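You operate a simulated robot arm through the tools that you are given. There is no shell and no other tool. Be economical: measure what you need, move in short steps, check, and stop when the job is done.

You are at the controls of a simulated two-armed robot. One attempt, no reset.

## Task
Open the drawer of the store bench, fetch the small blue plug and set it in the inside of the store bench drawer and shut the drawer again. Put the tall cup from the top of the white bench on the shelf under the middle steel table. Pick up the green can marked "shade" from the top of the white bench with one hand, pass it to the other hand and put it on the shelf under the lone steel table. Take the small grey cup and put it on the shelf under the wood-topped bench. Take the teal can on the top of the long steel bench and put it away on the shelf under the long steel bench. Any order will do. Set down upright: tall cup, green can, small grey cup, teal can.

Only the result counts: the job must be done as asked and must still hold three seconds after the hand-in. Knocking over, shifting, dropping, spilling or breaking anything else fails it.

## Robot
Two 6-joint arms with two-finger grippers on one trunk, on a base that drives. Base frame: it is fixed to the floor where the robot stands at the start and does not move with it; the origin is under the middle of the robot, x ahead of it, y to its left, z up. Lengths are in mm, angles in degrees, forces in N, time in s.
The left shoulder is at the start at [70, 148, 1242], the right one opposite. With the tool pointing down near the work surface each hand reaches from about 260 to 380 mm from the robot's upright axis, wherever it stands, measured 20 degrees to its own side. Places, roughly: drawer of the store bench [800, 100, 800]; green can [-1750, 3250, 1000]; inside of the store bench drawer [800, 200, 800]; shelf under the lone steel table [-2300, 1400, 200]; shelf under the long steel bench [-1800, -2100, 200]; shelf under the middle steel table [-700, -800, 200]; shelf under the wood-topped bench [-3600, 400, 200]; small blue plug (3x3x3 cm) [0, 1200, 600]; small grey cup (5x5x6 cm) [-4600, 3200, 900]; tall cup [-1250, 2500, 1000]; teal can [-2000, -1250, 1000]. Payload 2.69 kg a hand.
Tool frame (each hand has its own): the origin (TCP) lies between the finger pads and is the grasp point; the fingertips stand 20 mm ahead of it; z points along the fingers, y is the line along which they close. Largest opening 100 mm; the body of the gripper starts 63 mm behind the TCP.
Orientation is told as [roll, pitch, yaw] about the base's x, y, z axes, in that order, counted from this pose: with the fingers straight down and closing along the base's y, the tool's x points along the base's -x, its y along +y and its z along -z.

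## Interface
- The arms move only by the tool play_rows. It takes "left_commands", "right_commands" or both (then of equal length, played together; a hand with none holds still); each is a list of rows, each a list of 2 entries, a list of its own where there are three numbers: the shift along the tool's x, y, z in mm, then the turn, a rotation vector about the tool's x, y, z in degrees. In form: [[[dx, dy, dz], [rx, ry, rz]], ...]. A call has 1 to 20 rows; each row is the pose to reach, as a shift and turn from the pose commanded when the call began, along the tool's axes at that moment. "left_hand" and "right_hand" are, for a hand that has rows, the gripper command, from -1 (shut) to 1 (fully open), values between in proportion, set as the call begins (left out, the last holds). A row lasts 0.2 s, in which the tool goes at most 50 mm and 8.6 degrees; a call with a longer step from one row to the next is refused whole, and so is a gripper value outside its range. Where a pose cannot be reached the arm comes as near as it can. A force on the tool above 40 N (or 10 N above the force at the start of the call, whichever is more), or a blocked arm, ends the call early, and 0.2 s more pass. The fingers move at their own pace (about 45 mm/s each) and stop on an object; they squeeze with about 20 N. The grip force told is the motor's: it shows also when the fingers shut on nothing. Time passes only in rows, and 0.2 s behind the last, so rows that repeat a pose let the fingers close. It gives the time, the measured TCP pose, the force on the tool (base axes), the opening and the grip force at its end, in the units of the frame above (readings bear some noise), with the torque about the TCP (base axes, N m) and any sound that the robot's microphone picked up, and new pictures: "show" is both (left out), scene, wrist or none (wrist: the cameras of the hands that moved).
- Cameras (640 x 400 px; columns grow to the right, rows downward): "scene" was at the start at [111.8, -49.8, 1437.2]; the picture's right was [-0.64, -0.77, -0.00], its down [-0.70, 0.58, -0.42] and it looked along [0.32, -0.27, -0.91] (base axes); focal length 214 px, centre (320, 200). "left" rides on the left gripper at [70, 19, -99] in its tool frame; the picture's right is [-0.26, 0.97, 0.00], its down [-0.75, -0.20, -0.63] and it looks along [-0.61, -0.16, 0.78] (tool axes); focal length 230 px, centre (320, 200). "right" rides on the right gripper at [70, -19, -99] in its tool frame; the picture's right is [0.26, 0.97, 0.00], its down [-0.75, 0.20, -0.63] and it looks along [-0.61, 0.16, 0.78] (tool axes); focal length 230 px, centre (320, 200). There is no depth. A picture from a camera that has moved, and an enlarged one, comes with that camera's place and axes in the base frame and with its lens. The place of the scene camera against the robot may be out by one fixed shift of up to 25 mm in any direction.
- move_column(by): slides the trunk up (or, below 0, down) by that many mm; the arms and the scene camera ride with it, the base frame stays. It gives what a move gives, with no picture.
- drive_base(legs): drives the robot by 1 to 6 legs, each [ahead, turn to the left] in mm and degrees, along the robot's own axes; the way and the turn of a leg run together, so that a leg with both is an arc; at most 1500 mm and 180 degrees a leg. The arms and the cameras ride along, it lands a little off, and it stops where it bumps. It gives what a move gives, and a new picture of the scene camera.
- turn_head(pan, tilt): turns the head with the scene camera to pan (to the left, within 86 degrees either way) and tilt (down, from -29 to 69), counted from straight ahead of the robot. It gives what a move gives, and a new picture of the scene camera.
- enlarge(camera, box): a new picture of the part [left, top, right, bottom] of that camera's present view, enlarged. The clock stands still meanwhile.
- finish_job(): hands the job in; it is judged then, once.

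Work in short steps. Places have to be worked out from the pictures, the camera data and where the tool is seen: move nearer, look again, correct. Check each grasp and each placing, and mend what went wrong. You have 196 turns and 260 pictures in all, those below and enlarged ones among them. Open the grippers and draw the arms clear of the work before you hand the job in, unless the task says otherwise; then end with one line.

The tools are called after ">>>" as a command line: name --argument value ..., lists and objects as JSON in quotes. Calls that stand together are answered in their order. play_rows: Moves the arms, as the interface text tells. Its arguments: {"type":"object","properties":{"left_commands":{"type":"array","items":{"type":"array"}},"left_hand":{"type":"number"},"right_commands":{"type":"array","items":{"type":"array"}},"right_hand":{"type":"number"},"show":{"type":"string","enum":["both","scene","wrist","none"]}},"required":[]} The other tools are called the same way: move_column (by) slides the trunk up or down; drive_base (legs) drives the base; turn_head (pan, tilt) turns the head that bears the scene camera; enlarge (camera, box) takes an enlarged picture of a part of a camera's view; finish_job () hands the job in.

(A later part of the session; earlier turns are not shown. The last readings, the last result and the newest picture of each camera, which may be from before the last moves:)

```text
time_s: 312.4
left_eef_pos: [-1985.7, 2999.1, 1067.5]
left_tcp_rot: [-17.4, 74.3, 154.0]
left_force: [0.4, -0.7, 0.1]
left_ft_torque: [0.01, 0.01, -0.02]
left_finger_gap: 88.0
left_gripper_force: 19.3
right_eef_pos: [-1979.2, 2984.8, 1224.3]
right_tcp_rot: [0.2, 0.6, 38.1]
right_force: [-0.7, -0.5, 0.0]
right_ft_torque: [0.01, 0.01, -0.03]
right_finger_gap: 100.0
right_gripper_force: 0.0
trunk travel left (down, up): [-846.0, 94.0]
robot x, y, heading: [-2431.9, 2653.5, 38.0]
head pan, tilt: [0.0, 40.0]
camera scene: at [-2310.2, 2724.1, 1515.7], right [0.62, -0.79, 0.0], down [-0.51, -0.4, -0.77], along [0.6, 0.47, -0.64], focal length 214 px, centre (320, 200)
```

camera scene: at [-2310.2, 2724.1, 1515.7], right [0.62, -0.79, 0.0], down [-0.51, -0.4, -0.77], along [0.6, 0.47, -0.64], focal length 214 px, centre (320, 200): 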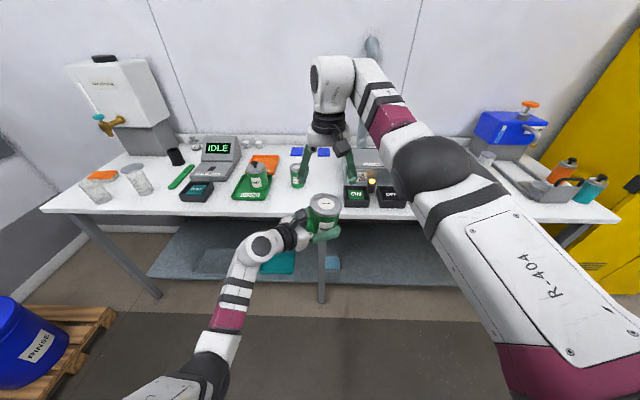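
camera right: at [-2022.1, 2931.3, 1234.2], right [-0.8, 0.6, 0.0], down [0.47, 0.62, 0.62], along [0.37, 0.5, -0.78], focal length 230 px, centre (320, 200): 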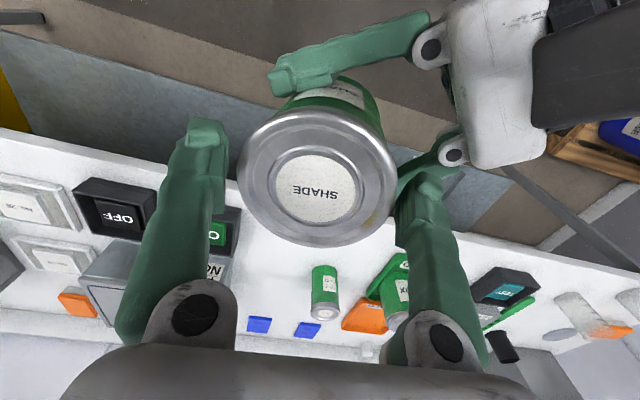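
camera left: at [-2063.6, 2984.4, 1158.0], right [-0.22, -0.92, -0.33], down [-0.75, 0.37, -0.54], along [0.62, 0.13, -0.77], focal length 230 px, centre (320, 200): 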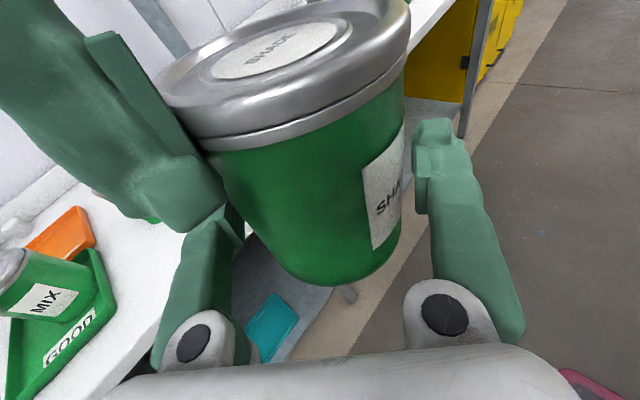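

The pass worked: the left hand holds the can alone. I stow the right arm, then drive toward the lone table and face it.

>>> play_rows --right_commands '[[[6, -38, 5], [0, 0, 0]], [[13, -76, 10], [0, 0, 0]], [[20, -114, 16], [0, 0, 0]], [[28, -152, 24], [0, 0, 0]], [[36, -190, 34], [0, 0, 0]], [[44, -228, 46], [0, 0, 0]], [[52, -266, 60], [0, 0, 0]], [[60, -304, 75], [0, 0, 0]], [[95, -325, 90], [0, 0, 0]], [[135, -335, 105], [0, 0, 0]], [[175, -345, 110], [0, 0, 0]], [[215, -355, 110], [0, 0, 0]], [[235, -360, 110], [0, 0, 0]]]' --show "none"

>>> drive_base --legs '[[0, -79.5], [1155, 0], [0, -103.5]]'

>>> move_column --by -400

>>> turn_head --pan 0 --tilt 45

```text
time_s: 315.1
left_eef_pos: [-1987.3, 2998.7, 1069.4]
left_tcp_rot: [-17.7, 74.5, 153.8]
left_force: [-0.8, -0.1, -5.9]
left_ft_torque: [0.01, 0.05, 0.01]
left_finger_gap: 88.2
left_gripper_force: 20.1
right_eef_pos: [-1943.3, 2559.9, 1116.3]
right_tcp_rot: [0.0, 0.4, 38.1]
right_force: [0.0, -0.4, 0.4]
right_ft_torque: [-0.01, 0.0, 0.0]
right_finger_gap: 100.1
right_gripper_force: 0.0
right hand out of reach, approached as far as the arm can: row 1, 2, 3, 4, 5, 6, 7, 8, 9, 10, 11
trunk travel left (down, up): [-846.0, 94.0]
robot x, y, heading: [-2428.3, 2649.3, 38.0]
head pan, tilt: [0.0, 40.0]
```

```text
time_s: 328.9
left_eef_pos: [-2043.8, 1567.1, 1068.2]
left_tcp_rot: [-17.4, 74.2, -29.5]
left_force: [1.0, 0.0, -5.4]
left_ft_torque: [-0.03, -0.05, -0.03]
left_finger_gap: 87.2
left_gripper_force: 20.2
right_eef_pos: [-2062.6, 2010.1, 1115.5]
right_tcp_rot: [0.1, 0.5, -145.4]
right_force: [-0.1, 0.1, 0.6]
right_ft_torque: [-0.04, -0.01, 0.0]
right_finger_gap: 99.9
right_gripper_force: 0.0
trunk travel left (down, up): [-846.0, 94.0]
robot x, y, heading: [-1574.4, 1886.4, -145.7]
head pan, tilt: [0.0, 40.0]
camera scene: at [-1672.3, 1799.9, 1515.7], right [-0.57, 0.82, 0.0], down [0.53, 0.37, -0.77], along [-0.63, -0.43, -0.64], focal length 214 px, centre (320, 200)
```

scene: 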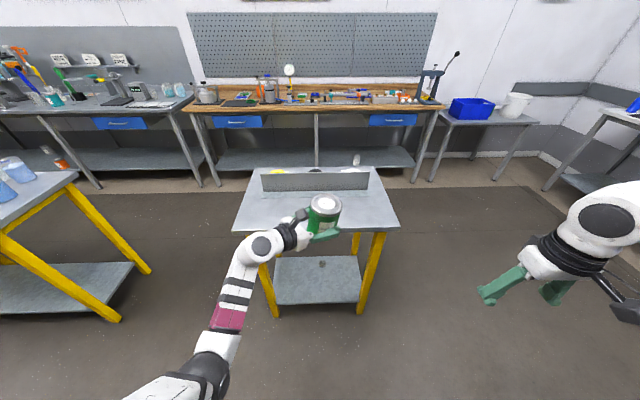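

```text
time_s: 332.7
left_eef_pos: [-2044.1, 1567.8, 667.2]
left_tcp_rot: [-17.3, 74.3, -29.6]
left_force: [0.6, 0.2, -5.2]
left_ft_torque: [0.0, -0.07, 0.03]
left_finger_gap: 87.2
left_gripper_force: 20.0
right_eef_pos: [-2061.5, 2009.2, 715.7]
right_tcp_rot: [0.2, 0.6, -145.4]
right_force: [-0.3, -0.4, 0.3]
right_ft_torque: [0.02, 0.0, -0.01]
right_finger_gap: 100.2
right_gripper_force: 0.0
trunk travel left (down, up): [-446.0, 494.0]
robot x, y, heading: [-1575.0, 1889.6, -145.5]
head pan, tilt: [0.0, 40.0]
```

```text
time_s: 333.4
left_eef_pos: [-2043.5, 1568.1, 666.1]
left_tcp_rot: [-17.4, 74.3, -29.5]
left_force: [-0.4, 0.5, -4.9]
left_ft_torque: [-0.05, -0.06, 0.01]
left_finger_gap: 87.2
left_gripper_force: 20.3
right_eef_pos: [-2060.6, 2009.8, 715.8]
right_tcp_rot: [0.1, 0.5, -145.5]
right_force: [0.1, -0.5, -0.8]
right_ft_torque: [0.0, 0.01, 0.0]
right_finger_gap: 100.0
right_gripper_force: 0.2
trunk travel left (down, up): [-446.0, 494.0]
robot x, y, heading: [-1575.8, 1885.5, -145.4]
head pan, tilt: [0.0, 45.0]
camera scene: at [-1669.0, 1802.5, 1108.5], right [-0.57, 0.82, 0.0], down [0.58, 0.4, -0.71], along [-0.58, -0.4, -0.71], focal length 214 px, centre (320, 200)
```

scene: 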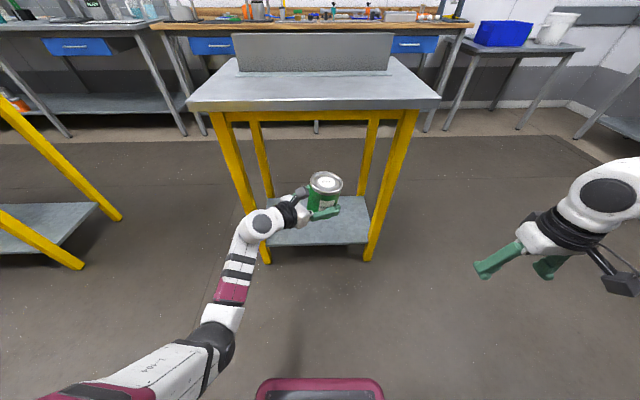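

The lone table's shelf (front edge n≈-931, roughly z 205–225, 500 mm wide) is straight ahead. I lower the trunk 372 mm and drive in.

>>> move_column --by -372

>>> drive_base --legs '[[130, 0]]'

>>> enlarge --camera "left" --box '[0, 0, 640, 400]'

```text
time_s: 336.9
left_eef_pos: [-2042.1, 1574.0, 328.5]
left_tcp_rot: [-28.5, 73.7, -40.1]
left_force: [-0.3, 0.6, -4.9]
left_ft_torque: [-0.05, -0.02, 0.02]
left_finger_gap: 87.0
left_gripper_force: 19.8
right_eef_pos: [-2056.2, 2019.0, 357.3]
right_tcp_rot: [1.2, -1.4, -145.4]
right_force: [-0.5, 0.3, -0.3]
right_ft_torque: [-0.01, 0.0, 0.0]
right_finger_gap: 100.1
right_gripper_force: 0.0
trunk travel left (down, up): [-74.0, 866.0]
robot x, y, heading: [-1573.3, 1887.8, -145.4]
head pan, tilt: [0.0, 45.0]
```

```text
time_s: 338.2
left_eef_pos: [-2148.3, 1505.1, 330.6]
left_tcp_rot: [-28.7, 73.9, -40.9]
left_force: [-0.5, -0.7, -4.9]
left_ft_torque: [-0.02, -0.09, -0.03]
left_finger_gap: 87.0
left_gripper_force: 19.8
right_eef_pos: [-2161.9, 1948.3, 357.8]
right_tcp_rot: [1.2, -1.3, -145.7]
right_force: [0.8, 0.2, -0.5]
right_ft_torque: [0.02, 0.01, 0.01]
right_finger_gap: 99.9
right_gripper_force: 0.0
trunk travel left (down, up): [-74.0, 866.0]
robot x, y, heading: [-1677.6, 1812.7, -145.7]
head pan, tilt: [0.0, 45.0]
camera scene: at [-1764.0, 1752.5, 749.9], right [-0.56, 0.83, -0.02], down [0.57, 0.37, -0.73], along [-0.59, -0.42, -0.68], focal length 214 px, centre (320, 200)
```

scene: 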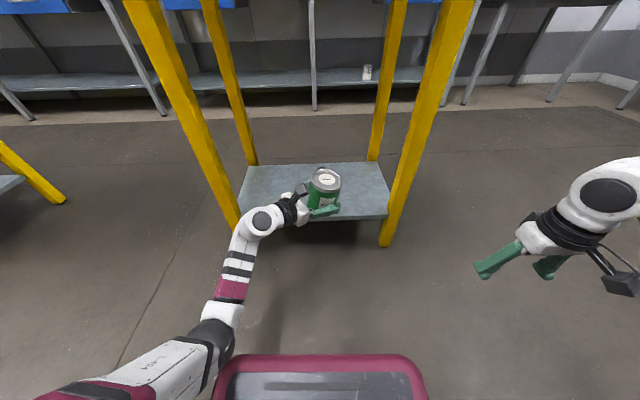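

```text
1.00 times, centred on (320, 200) of left (not enlarged: the box is as wide or as high as the picture)
camera zoom: at [-2062.8, 1516.3, 417.9], right [0.27, 0.89, -0.38], down [0.71, -0.45, -0.54], along [-0.65, -0.12, -0.75], focal length 230 px, centre (320, 200)
```

zoom: 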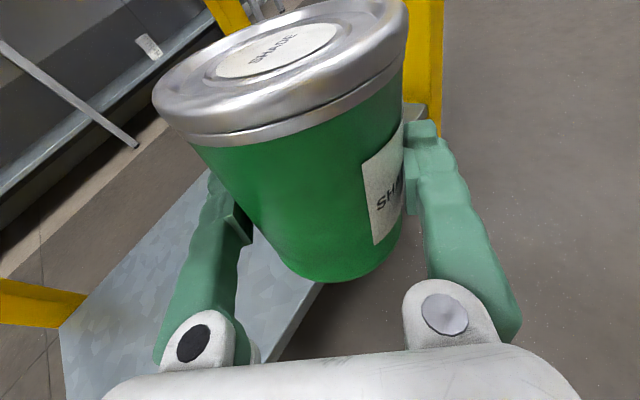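

The trunk lowering pressed the left elbow onto the robot's own deck (the robot tilts 1.5°). I raise again, back out, and swing the left hand back to the straight-ahead pose, which can go lower.

>>> move_column --by 130

>>> drive_base --legs '[[-150, 0]]'

>>> play_rows --left_commands '[[[-6, -14, -27], [5, -0.4, -1.3]], [[-12, -28, -53], [10, -0.8, -2.7]], [[-18, -42, -80], [15, -1.2, -4]], [[-24, -56, -107], [20, -1.7, -5.4]], [[-30, -70, -133], [25, -2.1, -6.7]], [[-36, -84, -160], [30, -2.5, -8]], [[-42, -98, -187], [35, -2.9, -9.4]], [[-48, -112, -213], [40, -3.3, -10.7]], [[-54, -126, -240], [44.3, -3.7, -11.9]], [[-54, -126, -240], [44.3, -3.7, -11.9]]]' --show "both"

```text
time_s: 339.8
left_eef_pos: [-2152.2, 1497.4, 431.2]
left_tcp_rot: [-20.8, 74.2, -33.3]
left_force: [0.3, 0.0, -5.8]
left_ft_torque: [-0.04, -0.08, -0.01]
left_finger_gap: 86.8
left_gripper_force: 20.2
right_eef_pos: [-2165.5, 1939.7, 473.4]
right_tcp_rot: [0.1, 0.5, -145.7]
right_force: [-1.0, -0.2, 0.6]
right_ft_torque: [-0.01, 0.01, 0.0]
right_finger_gap: 99.9
right_gripper_force: 0.1
trunk travel left (down, up): [-204.0, 736.0]
robot x, y, heading: [-1679.4, 1814.1, -146.0]
head pan, tilt: [0.0, 45.0]
```

```text
time_s: 341.2
left_eef_pos: [-2028.0, 1582.0, 433.2]
left_tcp_rot: [-21.0, 74.4, -33.4]
left_force: [-0.8, 0.7, -5.2]
left_ft_torque: [-0.03, -0.04, -0.02]
left_finger_gap: 87.0
left_gripper_force: 19.7
right_eef_pos: [-2041.0, 2023.9, 474.1]
right_tcp_rot: [0.1, 0.5, -145.7]
right_force: [0.2, 1.3, 0.4]
right_ft_torque: [0.03, -0.02, 0.01]
right_finger_gap: 99.9
right_gripper_force: 0.1
trunk travel left (down, up): [-204.0, 736.0]
robot x, y, heading: [-1557.7, 1902.7, -145.7]
head pan, tilt: [0.0, 45.0]
camera scene: at [-1650.0, 1815.8, 866.5], right [-0.56, 0.83, 0.0], down [0.58, 0.4, -0.71], along [-0.58, -0.4, -0.71], focal length 214 px, centre (320, 200)
```

scene: 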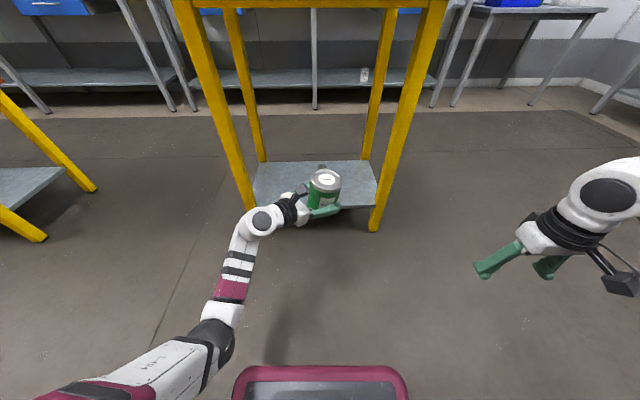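

```text
time_s: 343.4
left_eef_pos: [-1819.8, 1391.3, 459.6]
left_tcp_rot: [-17.9, 74.5, 14.8]
left_force: [0.4, -0.2, -5.0]
left_ft_torque: [0.0, -0.06, -0.01]
left_finger_gap: 86.8
left_gripper_force: 20.5
left hand out of reach, approached as far as the arm can: row 9, 10
right_eef_pos: [-2041.0, 2024.5, 474.0]
right_tcp_rot: [0.0, 0.5, -145.8]
right_force: [1.1, -1.0, 0.0]
right_ft_torque: [-0.02, -0.03, 0.04]
right_finger_gap: 100.3
right_gripper_force: 0.1
trunk travel left (down, up): [-204.0, 736.0]
robot x, y, heading: [-1557.1, 1899.4, -145.9]
head pan, tilt: [0.0, 45.0]
camera scene: at [-1649.8, 1815.4, 866.5], right [-0.56, 0.83, 0.0], down [0.58, 0.4, -0.71], along [-0.58, -0.4, -0.71], focal length 214 px, centre (320, 200)
camera left: at [-1764.2, 1454.7, 549.7], right [-0.45, 0.83, -0.33], down [0.81, 0.22, -0.55], along [-0.39, -0.51, -0.77], focal length 230 px, centre (320, 200)
```

scene: 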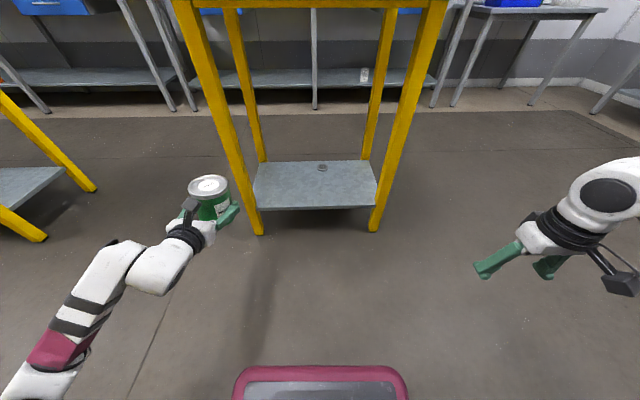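
left: 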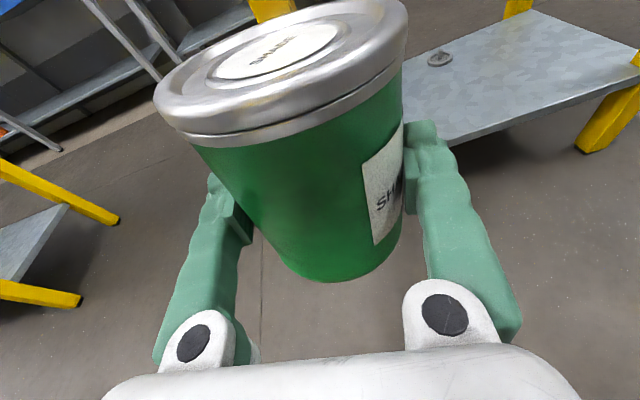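

The hand is back in the straight pose. I shift the base right 250 / ahead 144, lower to TCP≈280, and check.

>>> drive_base --legs '[[0, -60], [289, 0], [0, 60]]'

>>> move_column --by -180

>>> enlarge --camera "left" --box '[0, 0, 640, 400]'

```text
time_s: 349.3
left_eef_pos: [-2329.6, 1760.0, 463.3]
left_tcp_rot: [-12.1, 75.7, -15.9]
left_force: [0.6, 3.7, -5.5]
left_ft_torque: [-0.03, -0.06, -0.01]
left_finger_gap: 86.5
left_gripper_force: 20.2
right_eef_pos: [-2152.0, 2396.8, 473.5]
right_tcp_rot: [0.0, 0.4, 179.6]
right_force: [0.4, 0.9, 0.1]
right_ft_torque: [0.0, 0.03, 0.01]
right_finger_gap: 99.9
right_gripper_force: 0.0
trunk travel left (down, up): [-204.0, 736.0]
robot x, y, heading: [-1824.4, 2017.4, 179.2]
head pan, tilt: [0.0, 45.0]
stopped in leg 3: the force on the tool passed its limit at 99 N (the readings are from after the stop); the commanded pose is now the measured one
camera scene: at [-1941.0, 2010.7, 866.5], right [0.01, 1.0, 0.0], down [0.71, -0.01, -0.71], along [-0.71, 0.01, -0.71], focal length 214 px, centre (320, 200)
```

scene: 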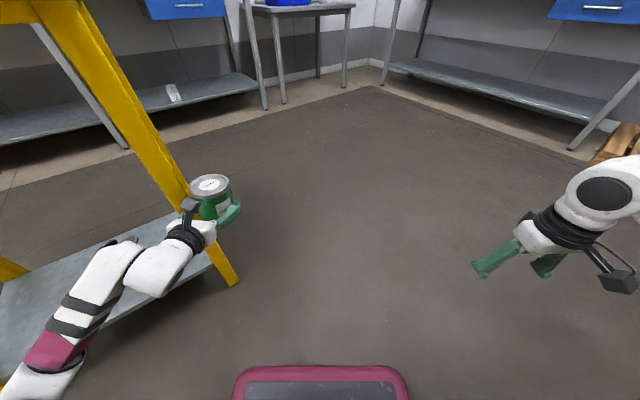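

```text
time_s: 351.3
left_eef_pos: [-2329.7, 1761.0, 284.0]
left_tcp_rot: [-12.0, 75.5, -15.8]
left_force: [0.6, 3.3, -6.3]
left_ft_torque: [0.11, -0.07, -0.01]
left_finger_gap: 86.7
left_gripper_force: 19.7
right_eef_pos: [-2153.3, 2398.3, 294.6]
right_tcp_rot: [-0.1, 0.5, 179.6]
right_force: [0.2, -0.9, 0.6]
right_ft_torque: [-0.02, -0.01, 0.01]
right_finger_gap: 100.1
right_gripper_force: 0.2
trunk travel left (down, up): [-24.0, 916.0]
robot x, y, heading: [-1824.0, 2021.1, 179.3]
head pan, tilt: [0.0, 45.0]
```

```text
1.00 times, centred on (320, 200) of left (not enlarged: the box is as wide or as high as the picture)
camera zoom: at [-2246.8, 1777.3, 373.8], right [0.13, 0.94, -0.3], down [0.77, -0.29, -0.56], along [-0.62, -0.16, -0.77], focal length 230 px, centre (320, 200)
```

zoom: 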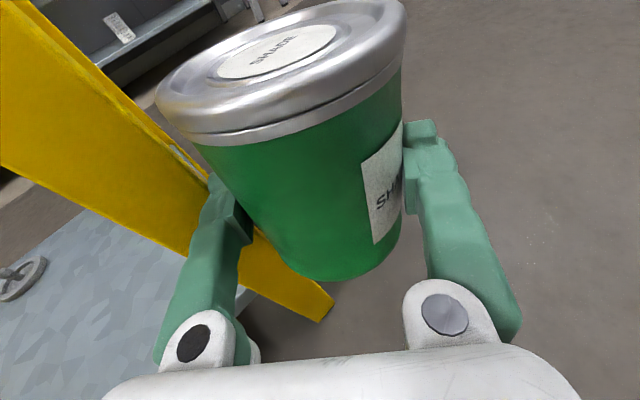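

The hand brushed the table's right leg while turning (can still firmly held). I turn away to the right, move off toward the wall side, then turn back with enough clearance.

>>> drive_base --legs '[[0, -119], [165, 0], [0, 154]]'

>>> enlarge --camera "left" --box '[0, 0, 640, 400]'

```text
time_s: 364.1
left_eef_pos: [-2035.4, 1675.6, 283.4]
left_tcp_rot: [-12.3, 75.6, 14.9]
left_force: [0.2, 0.0, -6.1]
left_ft_torque: [0.04, -0.07, 0.01]
left_finger_gap: 86.3
left_gripper_force: 20.0
right_eef_pos: [-2211.1, 2313.1, 295.3]
right_tcp_rot: [0.0, 0.5, -149.6]
right_force: [-0.3, 0.9, -0.3]
right_ft_torque: [-0.01, 0.01, 0.03]
right_finger_gap: 100.0
right_gripper_force: 0.1
trunk travel left (down, up): [-24.0, 916.0]
robot x, y, heading: [-1733.7, 2160.6, -150.0]
head pan, tilt: [0.0, 45.0]
camera scene: at [-1833.4, 2080.3, 686.5], right [-0.5, 0.87, 0.0], down [0.61, 0.36, -0.71], along [-0.61, -0.35, -0.71], focal length 214 px, centre (320, 200)
```

scene: 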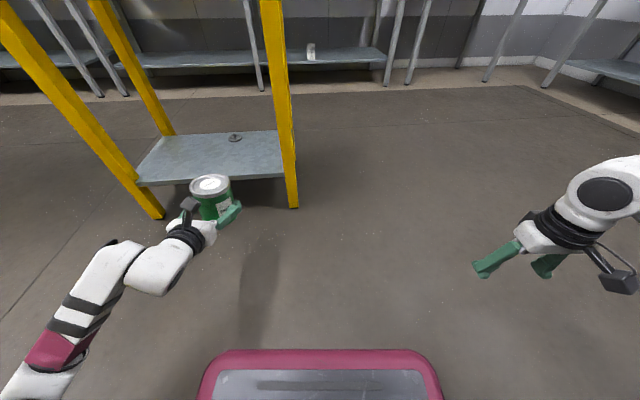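

```text
1.00 times, centred on (320, 200) of left (not enlarged: the box is as wide or as high as the picture)
camera zoom: at [-1973.1, 1731.6, 374.1], right [-0.37, 0.88, -0.3], down [0.81, 0.15, -0.57], along [-0.45, -0.45, -0.77], focal length 230 px, centre (320, 200)
```

zoom: 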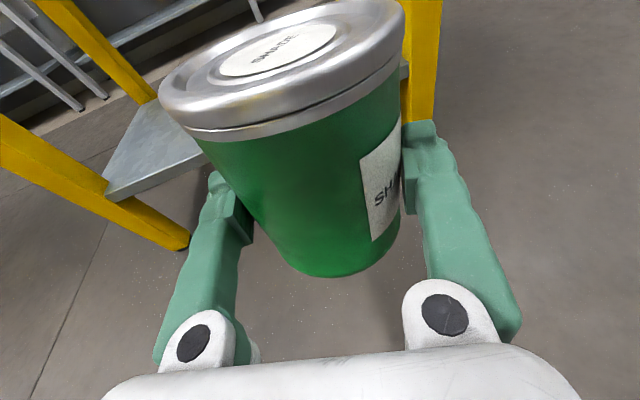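

Clear now. I turn +6° to square up and drive in 200 mm.

>>> drive_base --legs '[[0, 6], [200, 0]]'

>>> enlarge --camera "left" --box '[0, 0, 640, 400]'

```text
time_s: 366.3
left_eef_pos: [-2152.6, 1526.2, 284.4]
left_tcp_rot: [-12.3, 75.8, 20.6]
left_force: [0.4, -0.1, -5.8]
left_ft_torque: [0.04, -0.05, -0.02]
left_finger_gap: 86.2
left_gripper_force: 20.1
right_eef_pos: [-2389.7, 2142.8, 293.0]
right_tcp_rot: [0.0, 0.5, -143.8]
right_force: [-0.3, 0.1, 0.4]
right_ft_torque: [0.02, 0.0, 0.01]
right_finger_gap: 100.2
right_gripper_force: 0.1
trunk travel left (down, up): [-24.0, 916.0]
robot x, y, heading: [-1904.8, 2038.3, -143.9]
head pan, tilt: [0.0, 45.0]
camera scene: at [-1993.2, 1947.3, 686.5], right [-0.59, 0.81, 0.0], down [0.57, 0.42, -0.71], along [-0.57, -0.41, -0.71], focal length 214 px, centre (320, 200)
```

scene: 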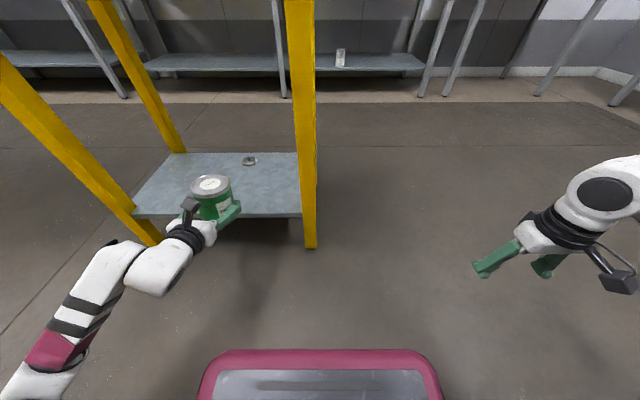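

```text
1.00 times, centred on (320, 200) of left (not enlarged: the box is as wide or as high as the picture)
camera zoom: at [-2095.6, 1587.6, 374.1], right [-0.46, 0.84, -0.3], down [0.79, 0.23, -0.56], along [-0.4, -0.5, -0.77], focal length 230 px, centre (320, 200)
```

zoom: 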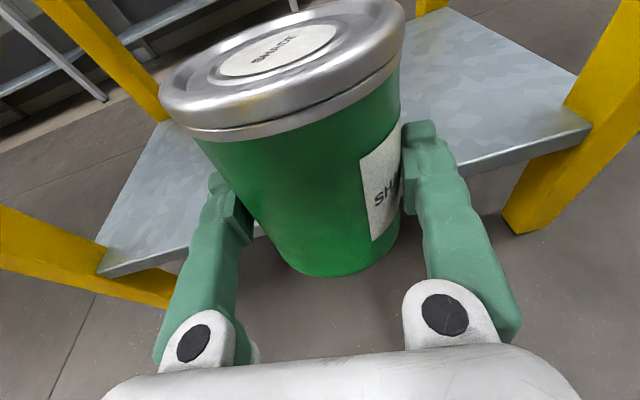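

Centred between the legs. I drive in 150 mm more, then lower until contact.

>>> drive_base --legs '[[150, 0]]'

>>> move_column --by -14

>>> enlarge --camera "left" --box '[0, 0, 640, 400]'

```text
time_s: 367.7
left_eef_pos: [-2271.7, 1439.0, 283.6]
left_tcp_rot: [-12.3, 75.6, 20.8]
left_force: [0.2, -0.6, -5.1]
left_ft_torque: [0.03, -0.03, -0.02]
left_finger_gap: 86.3
left_gripper_force: 19.9
right_eef_pos: [-2509.8, 2055.3, 295.0]
right_tcp_rot: [0.1, 0.5, -143.6]
right_force: [-0.7, -0.1, -0.2]
right_ft_torque: [-0.02, 0.0, -0.01]
right_finger_gap: 100.4
right_gripper_force: 0.1
trunk travel left (down, up): [-24.0, 916.0]
robot x, y, heading: [-2024.7, 1949.4, -143.9]
head pan, tilt: [0.0, 45.0]
camera scene: at [-2113.0, 1860.2, 686.5], right [-0.59, 0.81, 0.0], down [0.57, 0.42, -0.71], along [-0.57, -0.41, -0.71], focal length 214 px, centre (320, 200)
```

scene: 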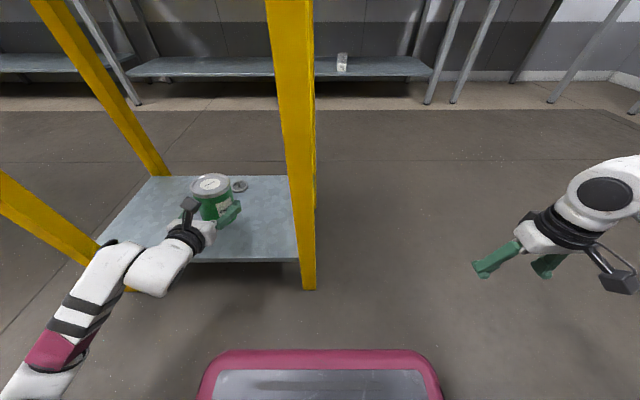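

```text
time_s: 368.3
left_eef_pos: [-2272.1, 1439.6, 269.6]
left_tcp_rot: [-12.2, 75.7, 20.8]
left_force: [0.5, -0.5, -6.2]
left_ft_torque: [0.04, -0.06, 0.03]
left_finger_gap: 86.4
left_gripper_force: 20.3
right_eef_pos: [-2510.2, 2055.7, 279.2]
right_tcp_rot: [-0.1, 0.5, -143.8]
right_force: [-0.4, 0.1, -0.9]
right_ft_torque: [0.04, -0.01, 0.02]
right_finger_gap: 99.9
right_gripper_force: 0.0
trunk travel left (down, up): [-10.0, 930.0]
robot x, y, heading: [-2023.5, 1948.5, -143.7]
head pan, tilt: [0.0, 45.0]
```

```text
1.00 times, centred on (320, 200) of left (not enlarged: the box is as wide or as high as the picture)
camera zoom: at [-2215.1, 1500.4, 359.8], right [-0.46, 0.84, -0.3], down [0.79, 0.23, -0.56], along [-0.4, -0.5, -0.77], focal length 230 px, centre (320, 200)
```

zoom: 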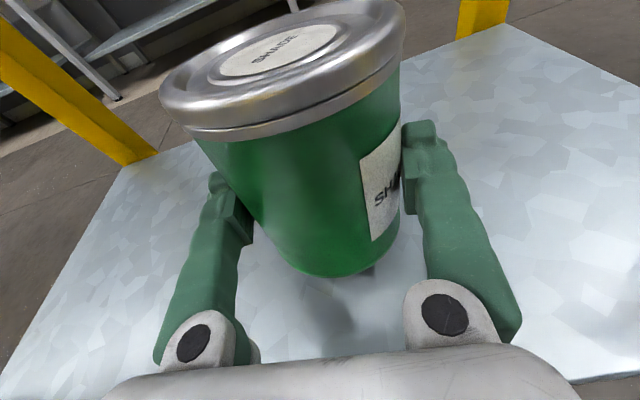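

Over the shelf; I lower the last trunk millimetres and watch the force.

>>> move_column --by -10

>>> play_rows --left_commands '[[[-5, 0, 1], [0, 0, 0]], [[-10, 1, 2], [0, 0, 0]], [[-10, 1, 2], [0, 0, 0]]]' --show "none"

```text
time_s: 368.9
left_eef_pos: [-2270.5, 1439.0, 259.6]
left_tcp_rot: [-12.3, 75.8, 20.7]
left_force: [0.3, 0.5, -5.0]
left_ft_torque: [0.06, -0.05, -0.03]
left_finger_gap: 86.5
left_gripper_force: 20.6
right_eef_pos: [-2510.5, 2056.3, 268.9]
right_tcp_rot: [0.0, 0.4, -143.8]
right_force: [-0.3, -0.2, 0.5]
right_ft_torque: [0.0, -0.02, 0.01]
right_finger_gap: 99.8
right_gripper_force: 0.0
trunk travel left (down, up): [0.0, 940.0]
robot x, y, heading: [-2020.1, 1951.0, -143.9]
head pan, tilt: [0.0, 45.0]
```

```text
time_s: 369.7
left_eef_pos: [-2270.4, 1440.0, 250.8]
left_tcp_rot: [-12.4, 75.7, 20.7]
left_force: [0.0, -0.1, -6.1]
left_ft_torque: [0.04, -0.05, -0.03]
left_finger_gap: 86.1
left_gripper_force: 20.2
right_eef_pos: [-2510.1, 2056.4, 269.5]
right_tcp_rot: [-0.1, 0.5, -143.7]
right_force: [0.2, -0.1, -0.9]
right_ft_torque: [0.0, -0.03, -0.01]
right_finger_gap: 100.1
right_gripper_force: 0.0
trunk travel left (down, up): [0.0, 940.0]
robot x, y, heading: [-2020.1, 1945.8, -144.0]
head pan, tilt: [0.0, 45.0]
```

>>> play_rows --left_commands '[[[-4, 0, 1], [0, 0, 0]], [[-7, 0, 2], [0, 0, 0]], [[-7, 0, 2], [0, 0, 0]]]' --show "none"

>>> enlarge --camera "left" --box '[160, 150, 480, 350]'

```text
time_s: 370.5
left_eef_pos: [-2271.3, 1439.0, 246.2]
left_tcp_rot: [-13.1, 76.1, 20.0]
left_force: [3.7, 0.3, 11.4]
left_ft_torque: [-0.05, 0.59, 0.03]
left_finger_gap: 86.5
left_gripper_force: 20.0
right_eef_pos: [-2509.9, 2056.0, 269.8]
right_tcp_rot: [0.2, 0.5, -143.6]
right_force: [0.3, -0.6, 0.3]
right_ft_torque: [0.02, -0.04, -0.01]
right_finger_gap: 99.9
right_gripper_force: 0.0
trunk travel left (down, up): [0.0, 940.0]
robot x, y, heading: [-2022.3, 1949.2, -144.0]
head pan, tilt: [0.0, 45.0]
```

```text
2.00 times, centred on (320, 250) of left
camera zoom: at [-2215.1, 1501.6, 335.3], right [-0.46, 0.83, -0.3], down [0.79, 0.23, -0.57], along [-0.41, -0.5, -0.76], focal length 460 px, centre (320, 100)
```

zoom: 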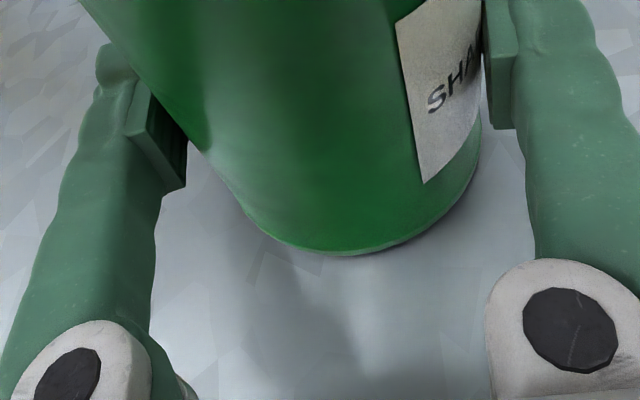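

Contact (11 N up). I open the fingers and see whether the can stands.

>>> play_rows --left_commands '[[[1, 0, 0], [0, 0, 0]], [[1, 0, 0], [0, 0, 0]], [[1, 0, 0], [0, 0, 0]]]' --left_hand 1 --show "wrist"

```text
time_s: 371.3
left_eef_pos: [-2272.6, 1439.9, 244.4]
left_tcp_rot: [-12.4, 75.7, 20.6]
left_force: [-0.9, 0.3, 0.1]
left_ft_torque: [0.01, 0.01, 0.0]
left_finger_gap: 100.3
left_gripper_force: 0.0
right_eef_pos: [-2509.7, 2055.7, 270.0]
right_tcp_rot: [0.1, 0.5, -143.6]
right_force: [-0.3, -0.1, 0.9]
right_ft_torque: [-0.01, 0.02, -0.03]
right_finger_gap: 100.0
right_gripper_force: 0.0
trunk travel left (down, up): [0.0, 940.0]
robot x, y, heading: [-2021.0, 1949.4, -143.8]
head pan, tilt: [0.0, 45.0]
camera left: at [-2216.0, 1501.1, 334.1], right [-0.46, 0.84, -0.3], down [0.79, 0.23, -0.56], along [-0.4, -0.5, -0.77], focal length 230 px, centre (320, 200)
```

left: 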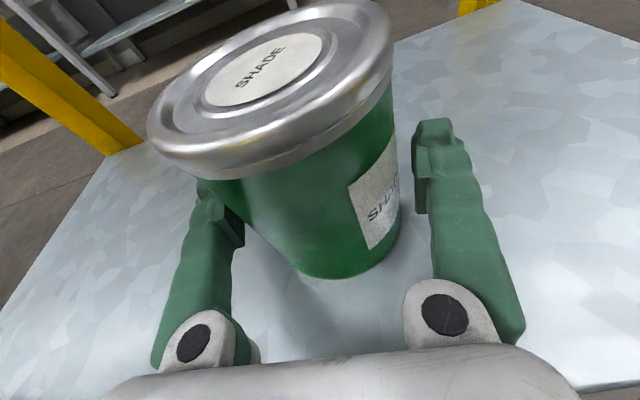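

The can stands, but the left finger is close to it. I shift the hand 6 mm to its left, then back straight out.

>>> play_rows --left_commands '[[[0, -3, 0], [0, 0, 0]], [[0, -6, 0], [0, 0, 0]], [[0, -6, 0], [0, 0, 0]]]' --show "none"

>>> drive_base --legs '[[-40, -0.8], [-260, 0]]'

>>> enlarge --camera "scene" --box '[80, 100, 400, 300]'

```text
time_s: 372.1
left_eef_pos: [-2268.9, 1434.7, 244.6]
left_tcp_rot: [-12.4, 75.7, 20.5]
left_force: [0.2, -0.9, -0.1]
left_ft_torque: [-0.02, 0.01, -0.02]
left_finger_gap: 100.0
left_gripper_force: 0.2
right_eef_pos: [-2509.1, 2057.2, 270.3]
right_tcp_rot: [0.0, 0.4, -143.7]
right_force: [-0.7, -0.3, 0.0]
right_ft_torque: [-0.01, -0.01, -0.01]
right_finger_gap: 99.9
right_gripper_force: 0.0
trunk travel left (down, up): [0.0, 940.0]
robot x, y, heading: [-2018.4, 1948.8, -143.9]
head pan, tilt: [0.0, 45.0]
```

```text
time_s: 374.4
left_eef_pos: [-2028.2, 1611.5, 244.7]
left_tcp_rot: [-12.5, 75.6, 19.8]
left_force: [0.2, -0.7, -0.6]
left_ft_torque: [0.01, 0.0, -0.01]
left_finger_gap: 100.3
left_gripper_force: 0.0
right_eef_pos: [-2261.7, 2237.1, 269.7]
right_tcp_rot: [0.1, 0.6, -144.5]
right_force: [-0.2, 0.4, -0.7]
right_ft_torque: [0.05, 0.01, -0.01]
right_finger_gap: 99.9
right_gripper_force: 0.0
trunk travel left (down, up): [0.0, 940.0]
robot x, y, heading: [-1773.3, 2123.5, -144.6]
head pan, tilt: [0.0, 45.0]
camera scene: at [-1867.0, 2036.5, 662.6], right [-0.58, 0.82, 0.0], down [0.58, 0.41, -0.71], along [-0.58, -0.41, -0.71], focal length 214 px, centre (320, 200)
```

scene: 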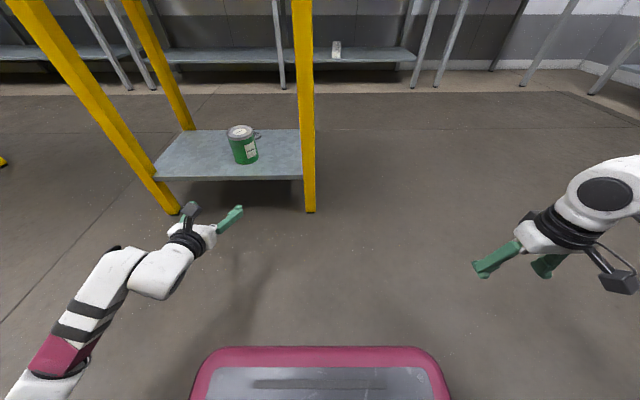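

```text
2.00 times, centred on (240, 200) of scene
camera zoom: at [-1867.0, 2036.5, 662.6], right [-0.58, 0.82, 0.0], down [0.58, 0.41, -0.71], along [-0.58, -0.41, -0.71], focal length 429 px, centre (480, 200)
```

zoom: 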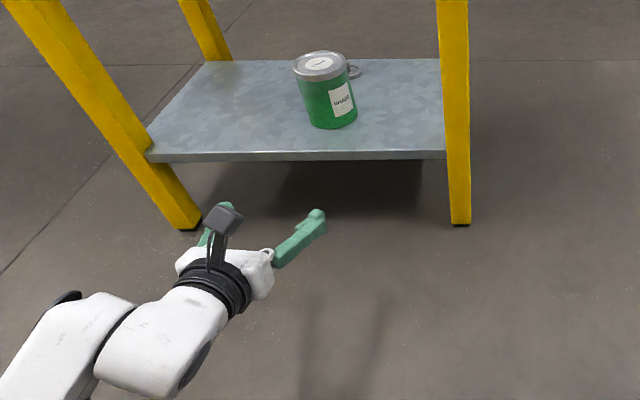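

The green can stands on the lone table's shelf. Next the small grey cup on the far bench: I raise the trunk and drive there, facing az≈125.

>>> move_column --by 400

>>> drive_base --legs '[[0, -86], [847, 0], [0, 53], [1500, 0], [108, 0], [0, -57.5]]'

>>> move_column --by 400

>>> turn_head --pan 5 --tilt 35

>>> enlarge --camera "scene" --box '[160, 100, 480, 300]'

```text
time_s: 378.2
left_eef_pos: [-2027.8, 1612.4, 644.3]
left_tcp_rot: [-12.5, 75.6, 19.8]
left_force: [-0.1, -0.9, 0.0]
left_ft_torque: [0.01, 0.05, 0.03]
left_finger_gap: 100.0
left_gripper_force: 0.0
right_eef_pos: [-2261.6, 2237.6, 670.4]
right_tcp_rot: [0.0, 0.5, -144.4]
right_force: [0.2, 0.9, -0.9]
right_ft_torque: [0.02, -0.03, 0.0]
right_finger_gap: 99.9
right_gripper_force: 0.1
trunk travel left (down, up): [-400.0, 540.0]
robot x, y, heading: [-1774.9, 2124.9, -145.0]
head pan, tilt: [0.0, 45.0]
```

```text
time_s: 396.3
left_eef_pos: [-4365.9, 2394.7, 647.1]
left_tcp_rot: [-11.3, 76.3, -12.2]
left_force: [-0.2, 0.4, 0.1]
left_ft_torque: [-0.01, 0.02, 0.02]
left_finger_gap: 99.8
left_gripper_force: 0.0
right_eef_pos: [-4218.0, 3042.3, 675.2]
right_tcp_rot: [-0.8, 0.1, -176.8]
right_force: [0.0, -0.2, -1.2]
right_ft_torque: [-0.01, -0.08, 0.0]
right_finger_gap: 100.2
right_gripper_force: 0.0
trunk travel left (down, up): [-400.0, 540.0]
robot x, y, heading: [-3876.9, 2686.9, -178.3]
head pan, tilt: [0.0, 45.0]
stopped in leg 5: the robot was blocked; the commanded pose is now the measured one
camera scene: at [-3987.4, 2666.4, 1063.7], right [-0.02, 1.0, 0.01], down [0.7, 0.02, -0.71], along [-0.71, -0.01, -0.7], focal length 214 px, centre (320, 200)
```

scene: 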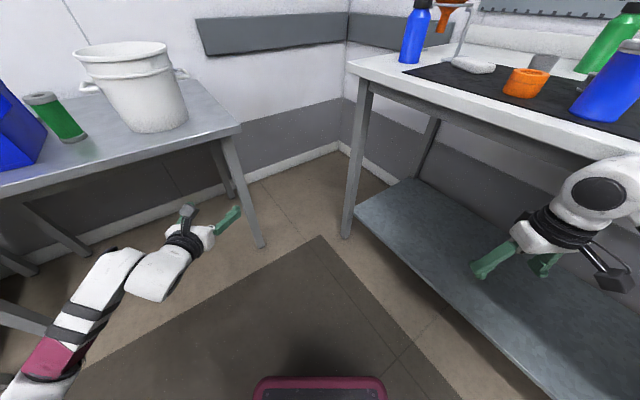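

```text
time_s: 400.1
left_eef_pos: [-4371.9, 2398.2, 1045.4]
left_tcp_rot: [-12.4, 75.7, -13.4]
left_force: [-0.1, 0.0, 0.4]
left_ft_torque: [-0.01, -0.02, -0.01]
left_finger_gap: 100.2
left_gripper_force: 0.0
right_eef_pos: [-4221.6, 3047.7, 1068.2]
right_tcp_rot: [-0.1, 0.6, -177.1]
right_force: [-0.4, -0.1, 0.9]
right_ft_torque: [-0.02, -0.01, 0.0]
right_finger_gap: 99.8
right_gripper_force: 0.1
trunk travel left (down, up): [-800.0, 140.0]
robot x, y, heading: [-3882.7, 2689.3, -178.2]
head pan, tilt: [0.0, 45.0]
```

```text
time_s: 400.9
left_eef_pos: [-4371.3, 2399.2, 1045.6]
left_tcp_rot: [-12.5, 75.7, -13.4]
left_force: [0.0, 0.2, -0.6]
left_ft_torque: [0.0, 0.04, 0.0]
left_finger_gap: 100.0
left_gripper_force: 0.1
right_eef_pos: [-4221.9, 3045.9, 1067.2]
right_tcp_rot: [-0.1, 0.6, -177.1]
right_force: [0.3, 0.0, -1.0]
right_ft_torque: [0.02, -0.01, 0.01]
right_finger_gap: 100.3
right_gripper_force: 0.0
trunk travel left (down, up): [-800.0, 140.0]
robot x, y, heading: [-3878.8, 2684.3, -178.4]
head pan, tilt: [5.0, 35.0]
camera scene: at [-4001.5, 2664.7, 1477.3], right [-0.12, 0.99, 0.0], down [0.57, 0.07, -0.82], along [-0.81, -0.09, -0.57], focal length 214 px, centre (320, 200)
```

scene: 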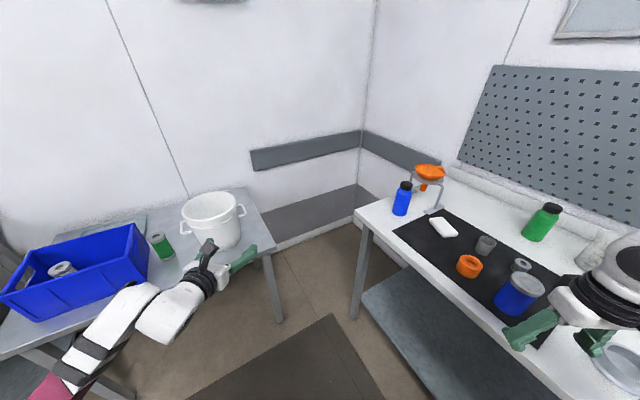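

```text
2.00 times, centred on (320, 200) of scene
camera zoom: at [-4001.5, 2664.7, 1477.3], right [-0.12, 0.99, 0.0], down [0.57, 0.07, -0.82], along [-0.81, -0.09, -0.57], focal length 429 px, centre (320, 200)
```

zoom: 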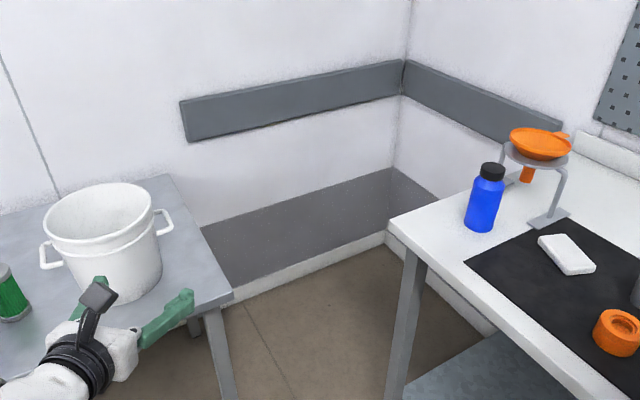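

The small dark-grey cup is at about (-4568,3184), 260 mm behind the far bench's front edge. I raise the trunk to the top so both hands clear everything, and reposition to heading ≈108° in front of it.

>>> move_column --by 140

>>> drive_base --legs '[[0, 10.4], [310, 0], [0, -84.4]]'

>>> enlarge --camera "scene" --box '[160, 120, 480, 320]'

```text
time_s: 402.5
left_eef_pos: [-4372.6, 2398.2, 1184.2]
left_tcp_rot: [-12.4, 75.7, -13.4]
left_force: [-0.2, 0.0, 0.2]
left_ft_torque: [-0.04, 0.02, -0.02]
left_finger_gap: 100.0
left_gripper_force: 0.0
right_eef_pos: [-4222.0, 3046.8, 1210.1]
right_tcp_rot: [-0.1, 0.6, -177.1]
right_force: [-0.1, 0.5, 0.0]
right_ft_torque: [0.02, 0.04, -0.03]
right_finger_gap: 99.9
right_gripper_force: 0.1
trunk travel left (down, up): [-940.0, 0.0]
robot x, y, heading: [-3878.5, 2685.1, -178.3]
head pan, tilt: [5.0, 35.0]
```

```text
time_s: 409.0
left_eef_pos: [-4593.4, 3026.2, 1183.8]
left_tcp_rot: [-12.3, 75.7, -88.9]
left_force: [0.1, -0.3, 0.0]
left_ft_torque: [-0.03, -0.01, -0.01]
left_finger_gap: 99.8
left_gripper_force: 0.1
right_eef_pos: [-3926.8, 3042.9, 1209.4]
right_tcp_rot: [-0.1, 0.6, 107.4]
right_force: [-1.2, 0.1, 0.3]
right_ft_torque: [0.05, 0.03, -0.01]
right_finger_gap: 100.1
right_gripper_force: 0.0
trunk travel left (down, up): [-940.0, 0.0]
robot x, y, heading: [-4191.4, 2621.8, 106.3]
head pan, tilt: [5.0, 35.0]
camera scene: at [-4220.1, 2740.8, 1617.4], right [0.93, 0.36, 0.0], down [0.21, -0.54, -0.82], along [-0.29, 0.76, -0.57], focal length 214 px, centre (320, 200)
```

scene: 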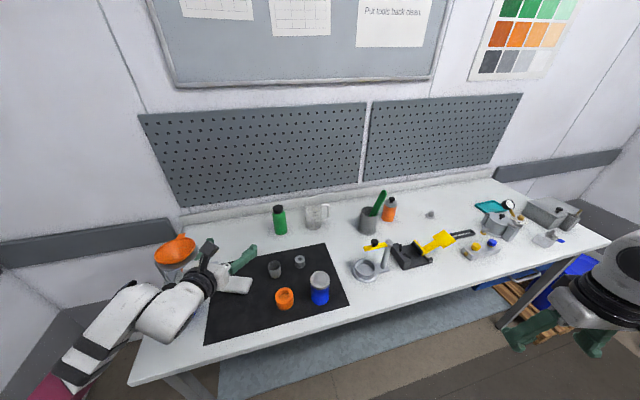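

```text
2.00 times, centred on (320, 220) of scene
camera zoom: at [-4220.1, 2740.8, 1617.4], right [0.93, 0.36, 0.0], down [0.21, -0.54, -0.82], along [-0.29, 0.76, -0.57], focal length 429 px, centre (320, 160)
```

zoom: 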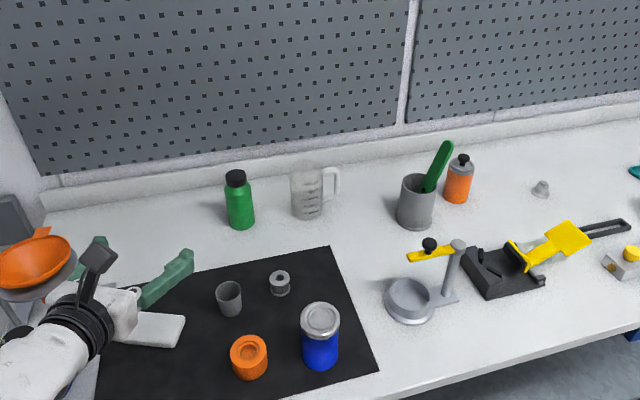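

The cup stands on a black mat with free space around it. I turn the left hand to point down, moving it a bit right and ahead.

>>> play_rows --left_commands '[[[5, 12, 3], [0, -7.6, 0]], [[10, 24, 6], [0, -15.2, 0]], [[15, 36, 9], [0, -22.8, 0]], [[19, 48, 12], [0, -30.4, 0]], [[24, 60, 15], [0, -38, 0]], [[29, 72, 17], [0, -45.6, 0]], [[34, 84, 20], [0, -53.2, 0]], [[39, 96, 23], [0, -60.8, 0]], [[43, 108, 26], [0, -68.4, 0]], [[48, 119, 29], [0, -75.7, 0]], [[48, 119, 29], [0, -75.7, 0]]]' --left_hand 0.6 --show "both"

```text
time_s: 411.4
left_eef_pos: [-4493.7, 3145.6, 1207.0]
left_tcp_rot: [-2.3, 0.4, -76.9]
left_force: [-0.1, -0.4, 0.0]
left_ft_torque: [-0.02, -0.01, 0.0]
left_finger_gap: 80.1
left_gripper_force: 0.0
left hand out of reach, approached as far as the arm can: row 6, 7, 8, 9, 10, 11
right_eef_pos: [-3927.5, 3043.0, 1208.5]
right_tcp_rot: [-0.1, 0.6, 107.4]
right_force: [0.1, 0.1, -0.1]
right_ft_torque: [-0.02, 0.0, -0.04]
right_finger_gap: 100.1
right_gripper_force: 0.0
trunk travel left (down, up): [-940.0, 0.0]
robot x, y, heading: [-4189.6, 2621.4, 106.1]
head pan, tilt: [5.0, 35.0]
camera scene: at [-4220.1, 2740.2, 1617.4], right [0.93, 0.36, 0.0], down [0.21, -0.53, -0.82], along [-0.29, 0.76, -0.57], focal length 214 px, centre (320, 200)
camera left: at [-4485.3, 3216.3, 1304.9], right [1.0, -0.03, -0.04], down [0.0, -0.77, 0.63], along [-0.05, -0.63, -0.77], focal length 230 px, centre (320, 200)
```

scene: 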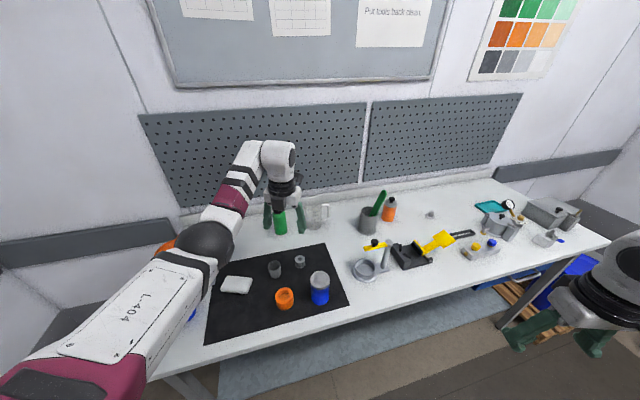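
left: 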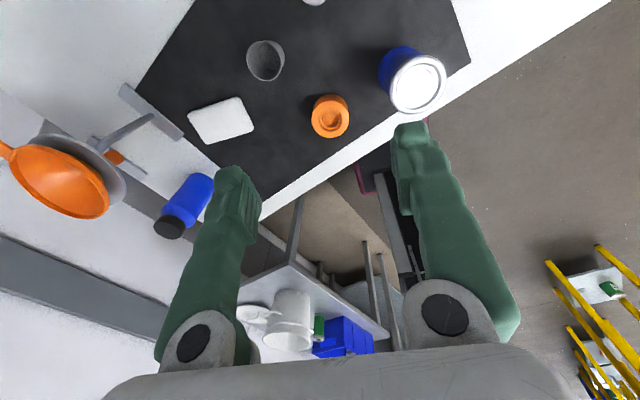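

The cup is at ≈(-4574,3168). I turn +6.3° and drive 63 mm to bring the hand above it, then lower partway and look.

>>> drive_base --legs '[[0, 6.3], [63, 0]]'

>>> move_column --by -160

>>> enlarge --camera "left" --box '[0, 0, 640, 400]'

```text
time_s: 413.4
left_eef_pos: [-4565.4, 3154.7, 1211.6]
left_tcp_rot: [-1.4, 6.6, -69.8]
left_force: [0.7, 0.6, -1.2]
left_ft_torque: [0.0, 0.05, -0.02]
left_finger_gap: 80.0
left_gripper_force: 0.1
right_eef_pos: [-3991.4, 3089.7, 1216.7]
right_tcp_rot: [0.1, -0.5, 113.7]
right_force: [1.6, -0.1, 0.0]
right_ft_torque: [0.0, 0.04, -0.01]
right_finger_gap: 99.8
right_gripper_force: 0.1
trunk travel left (down, up): [-940.0, 0.0]
robot x, y, heading: [-4215.6, 2680.6, 112.2]
head pan, tilt: [5.0, 35.0]
stopped in leg 2: the robot was blocked; the commanded pose is now the measured one
camera scene: at [-4252.0, 2784.3, 1618.6], right [0.89, 0.46, 0.0], down [0.26, -0.5, -0.82], along [-0.38, 0.73, -0.57], focal length 214 px, centre (320, 200)
```

scene: 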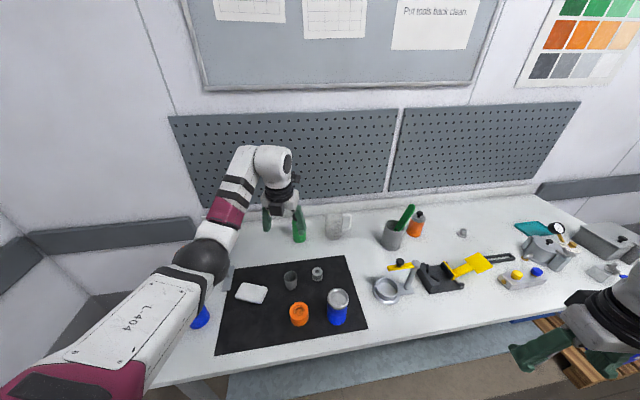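

```text
time_s: 415.3
left_eef_pos: [-4570.9, 3161.6, 1046.1]
left_tcp_rot: [-1.4, 5.6, -69.7]
left_force: [-0.3, 0.9, -1.0]
left_ft_torque: [0.0, 0.01, 0.0]
left_finger_gap: 80.0
left_gripper_force: 0.2
right_eef_pos: [-3995.2, 3099.2, 1055.9]
right_tcp_rot: [0.2, -0.2, 113.7]
right_force: [-0.6, 0.4, 0.1]
right_ft_torque: [-0.03, -0.02, 0.03]
right_finger_gap: 100.2
right_gripper_force: 0.0
trunk travel left (down, up): [-780.0, 160.0]
robot x, y, heading: [-4216.5, 2679.4, 112.2]
head pan, tilt: [5.0, 35.0]
```

```text
1.00 times, centred on (320, 200) of left (not enlarged: the box is as wide or as high as the picture)
camera zoom: at [-4569.2, 3224.4, 1150.2], right [0.99, 0.1, -0.05], down [0.11, -0.82, 0.56], along [0.01, -0.56, -0.83], focal length 230 px, centre (320, 200)
```

zoom: 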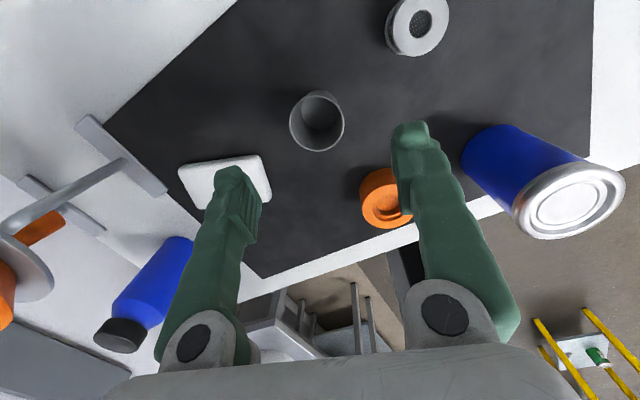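

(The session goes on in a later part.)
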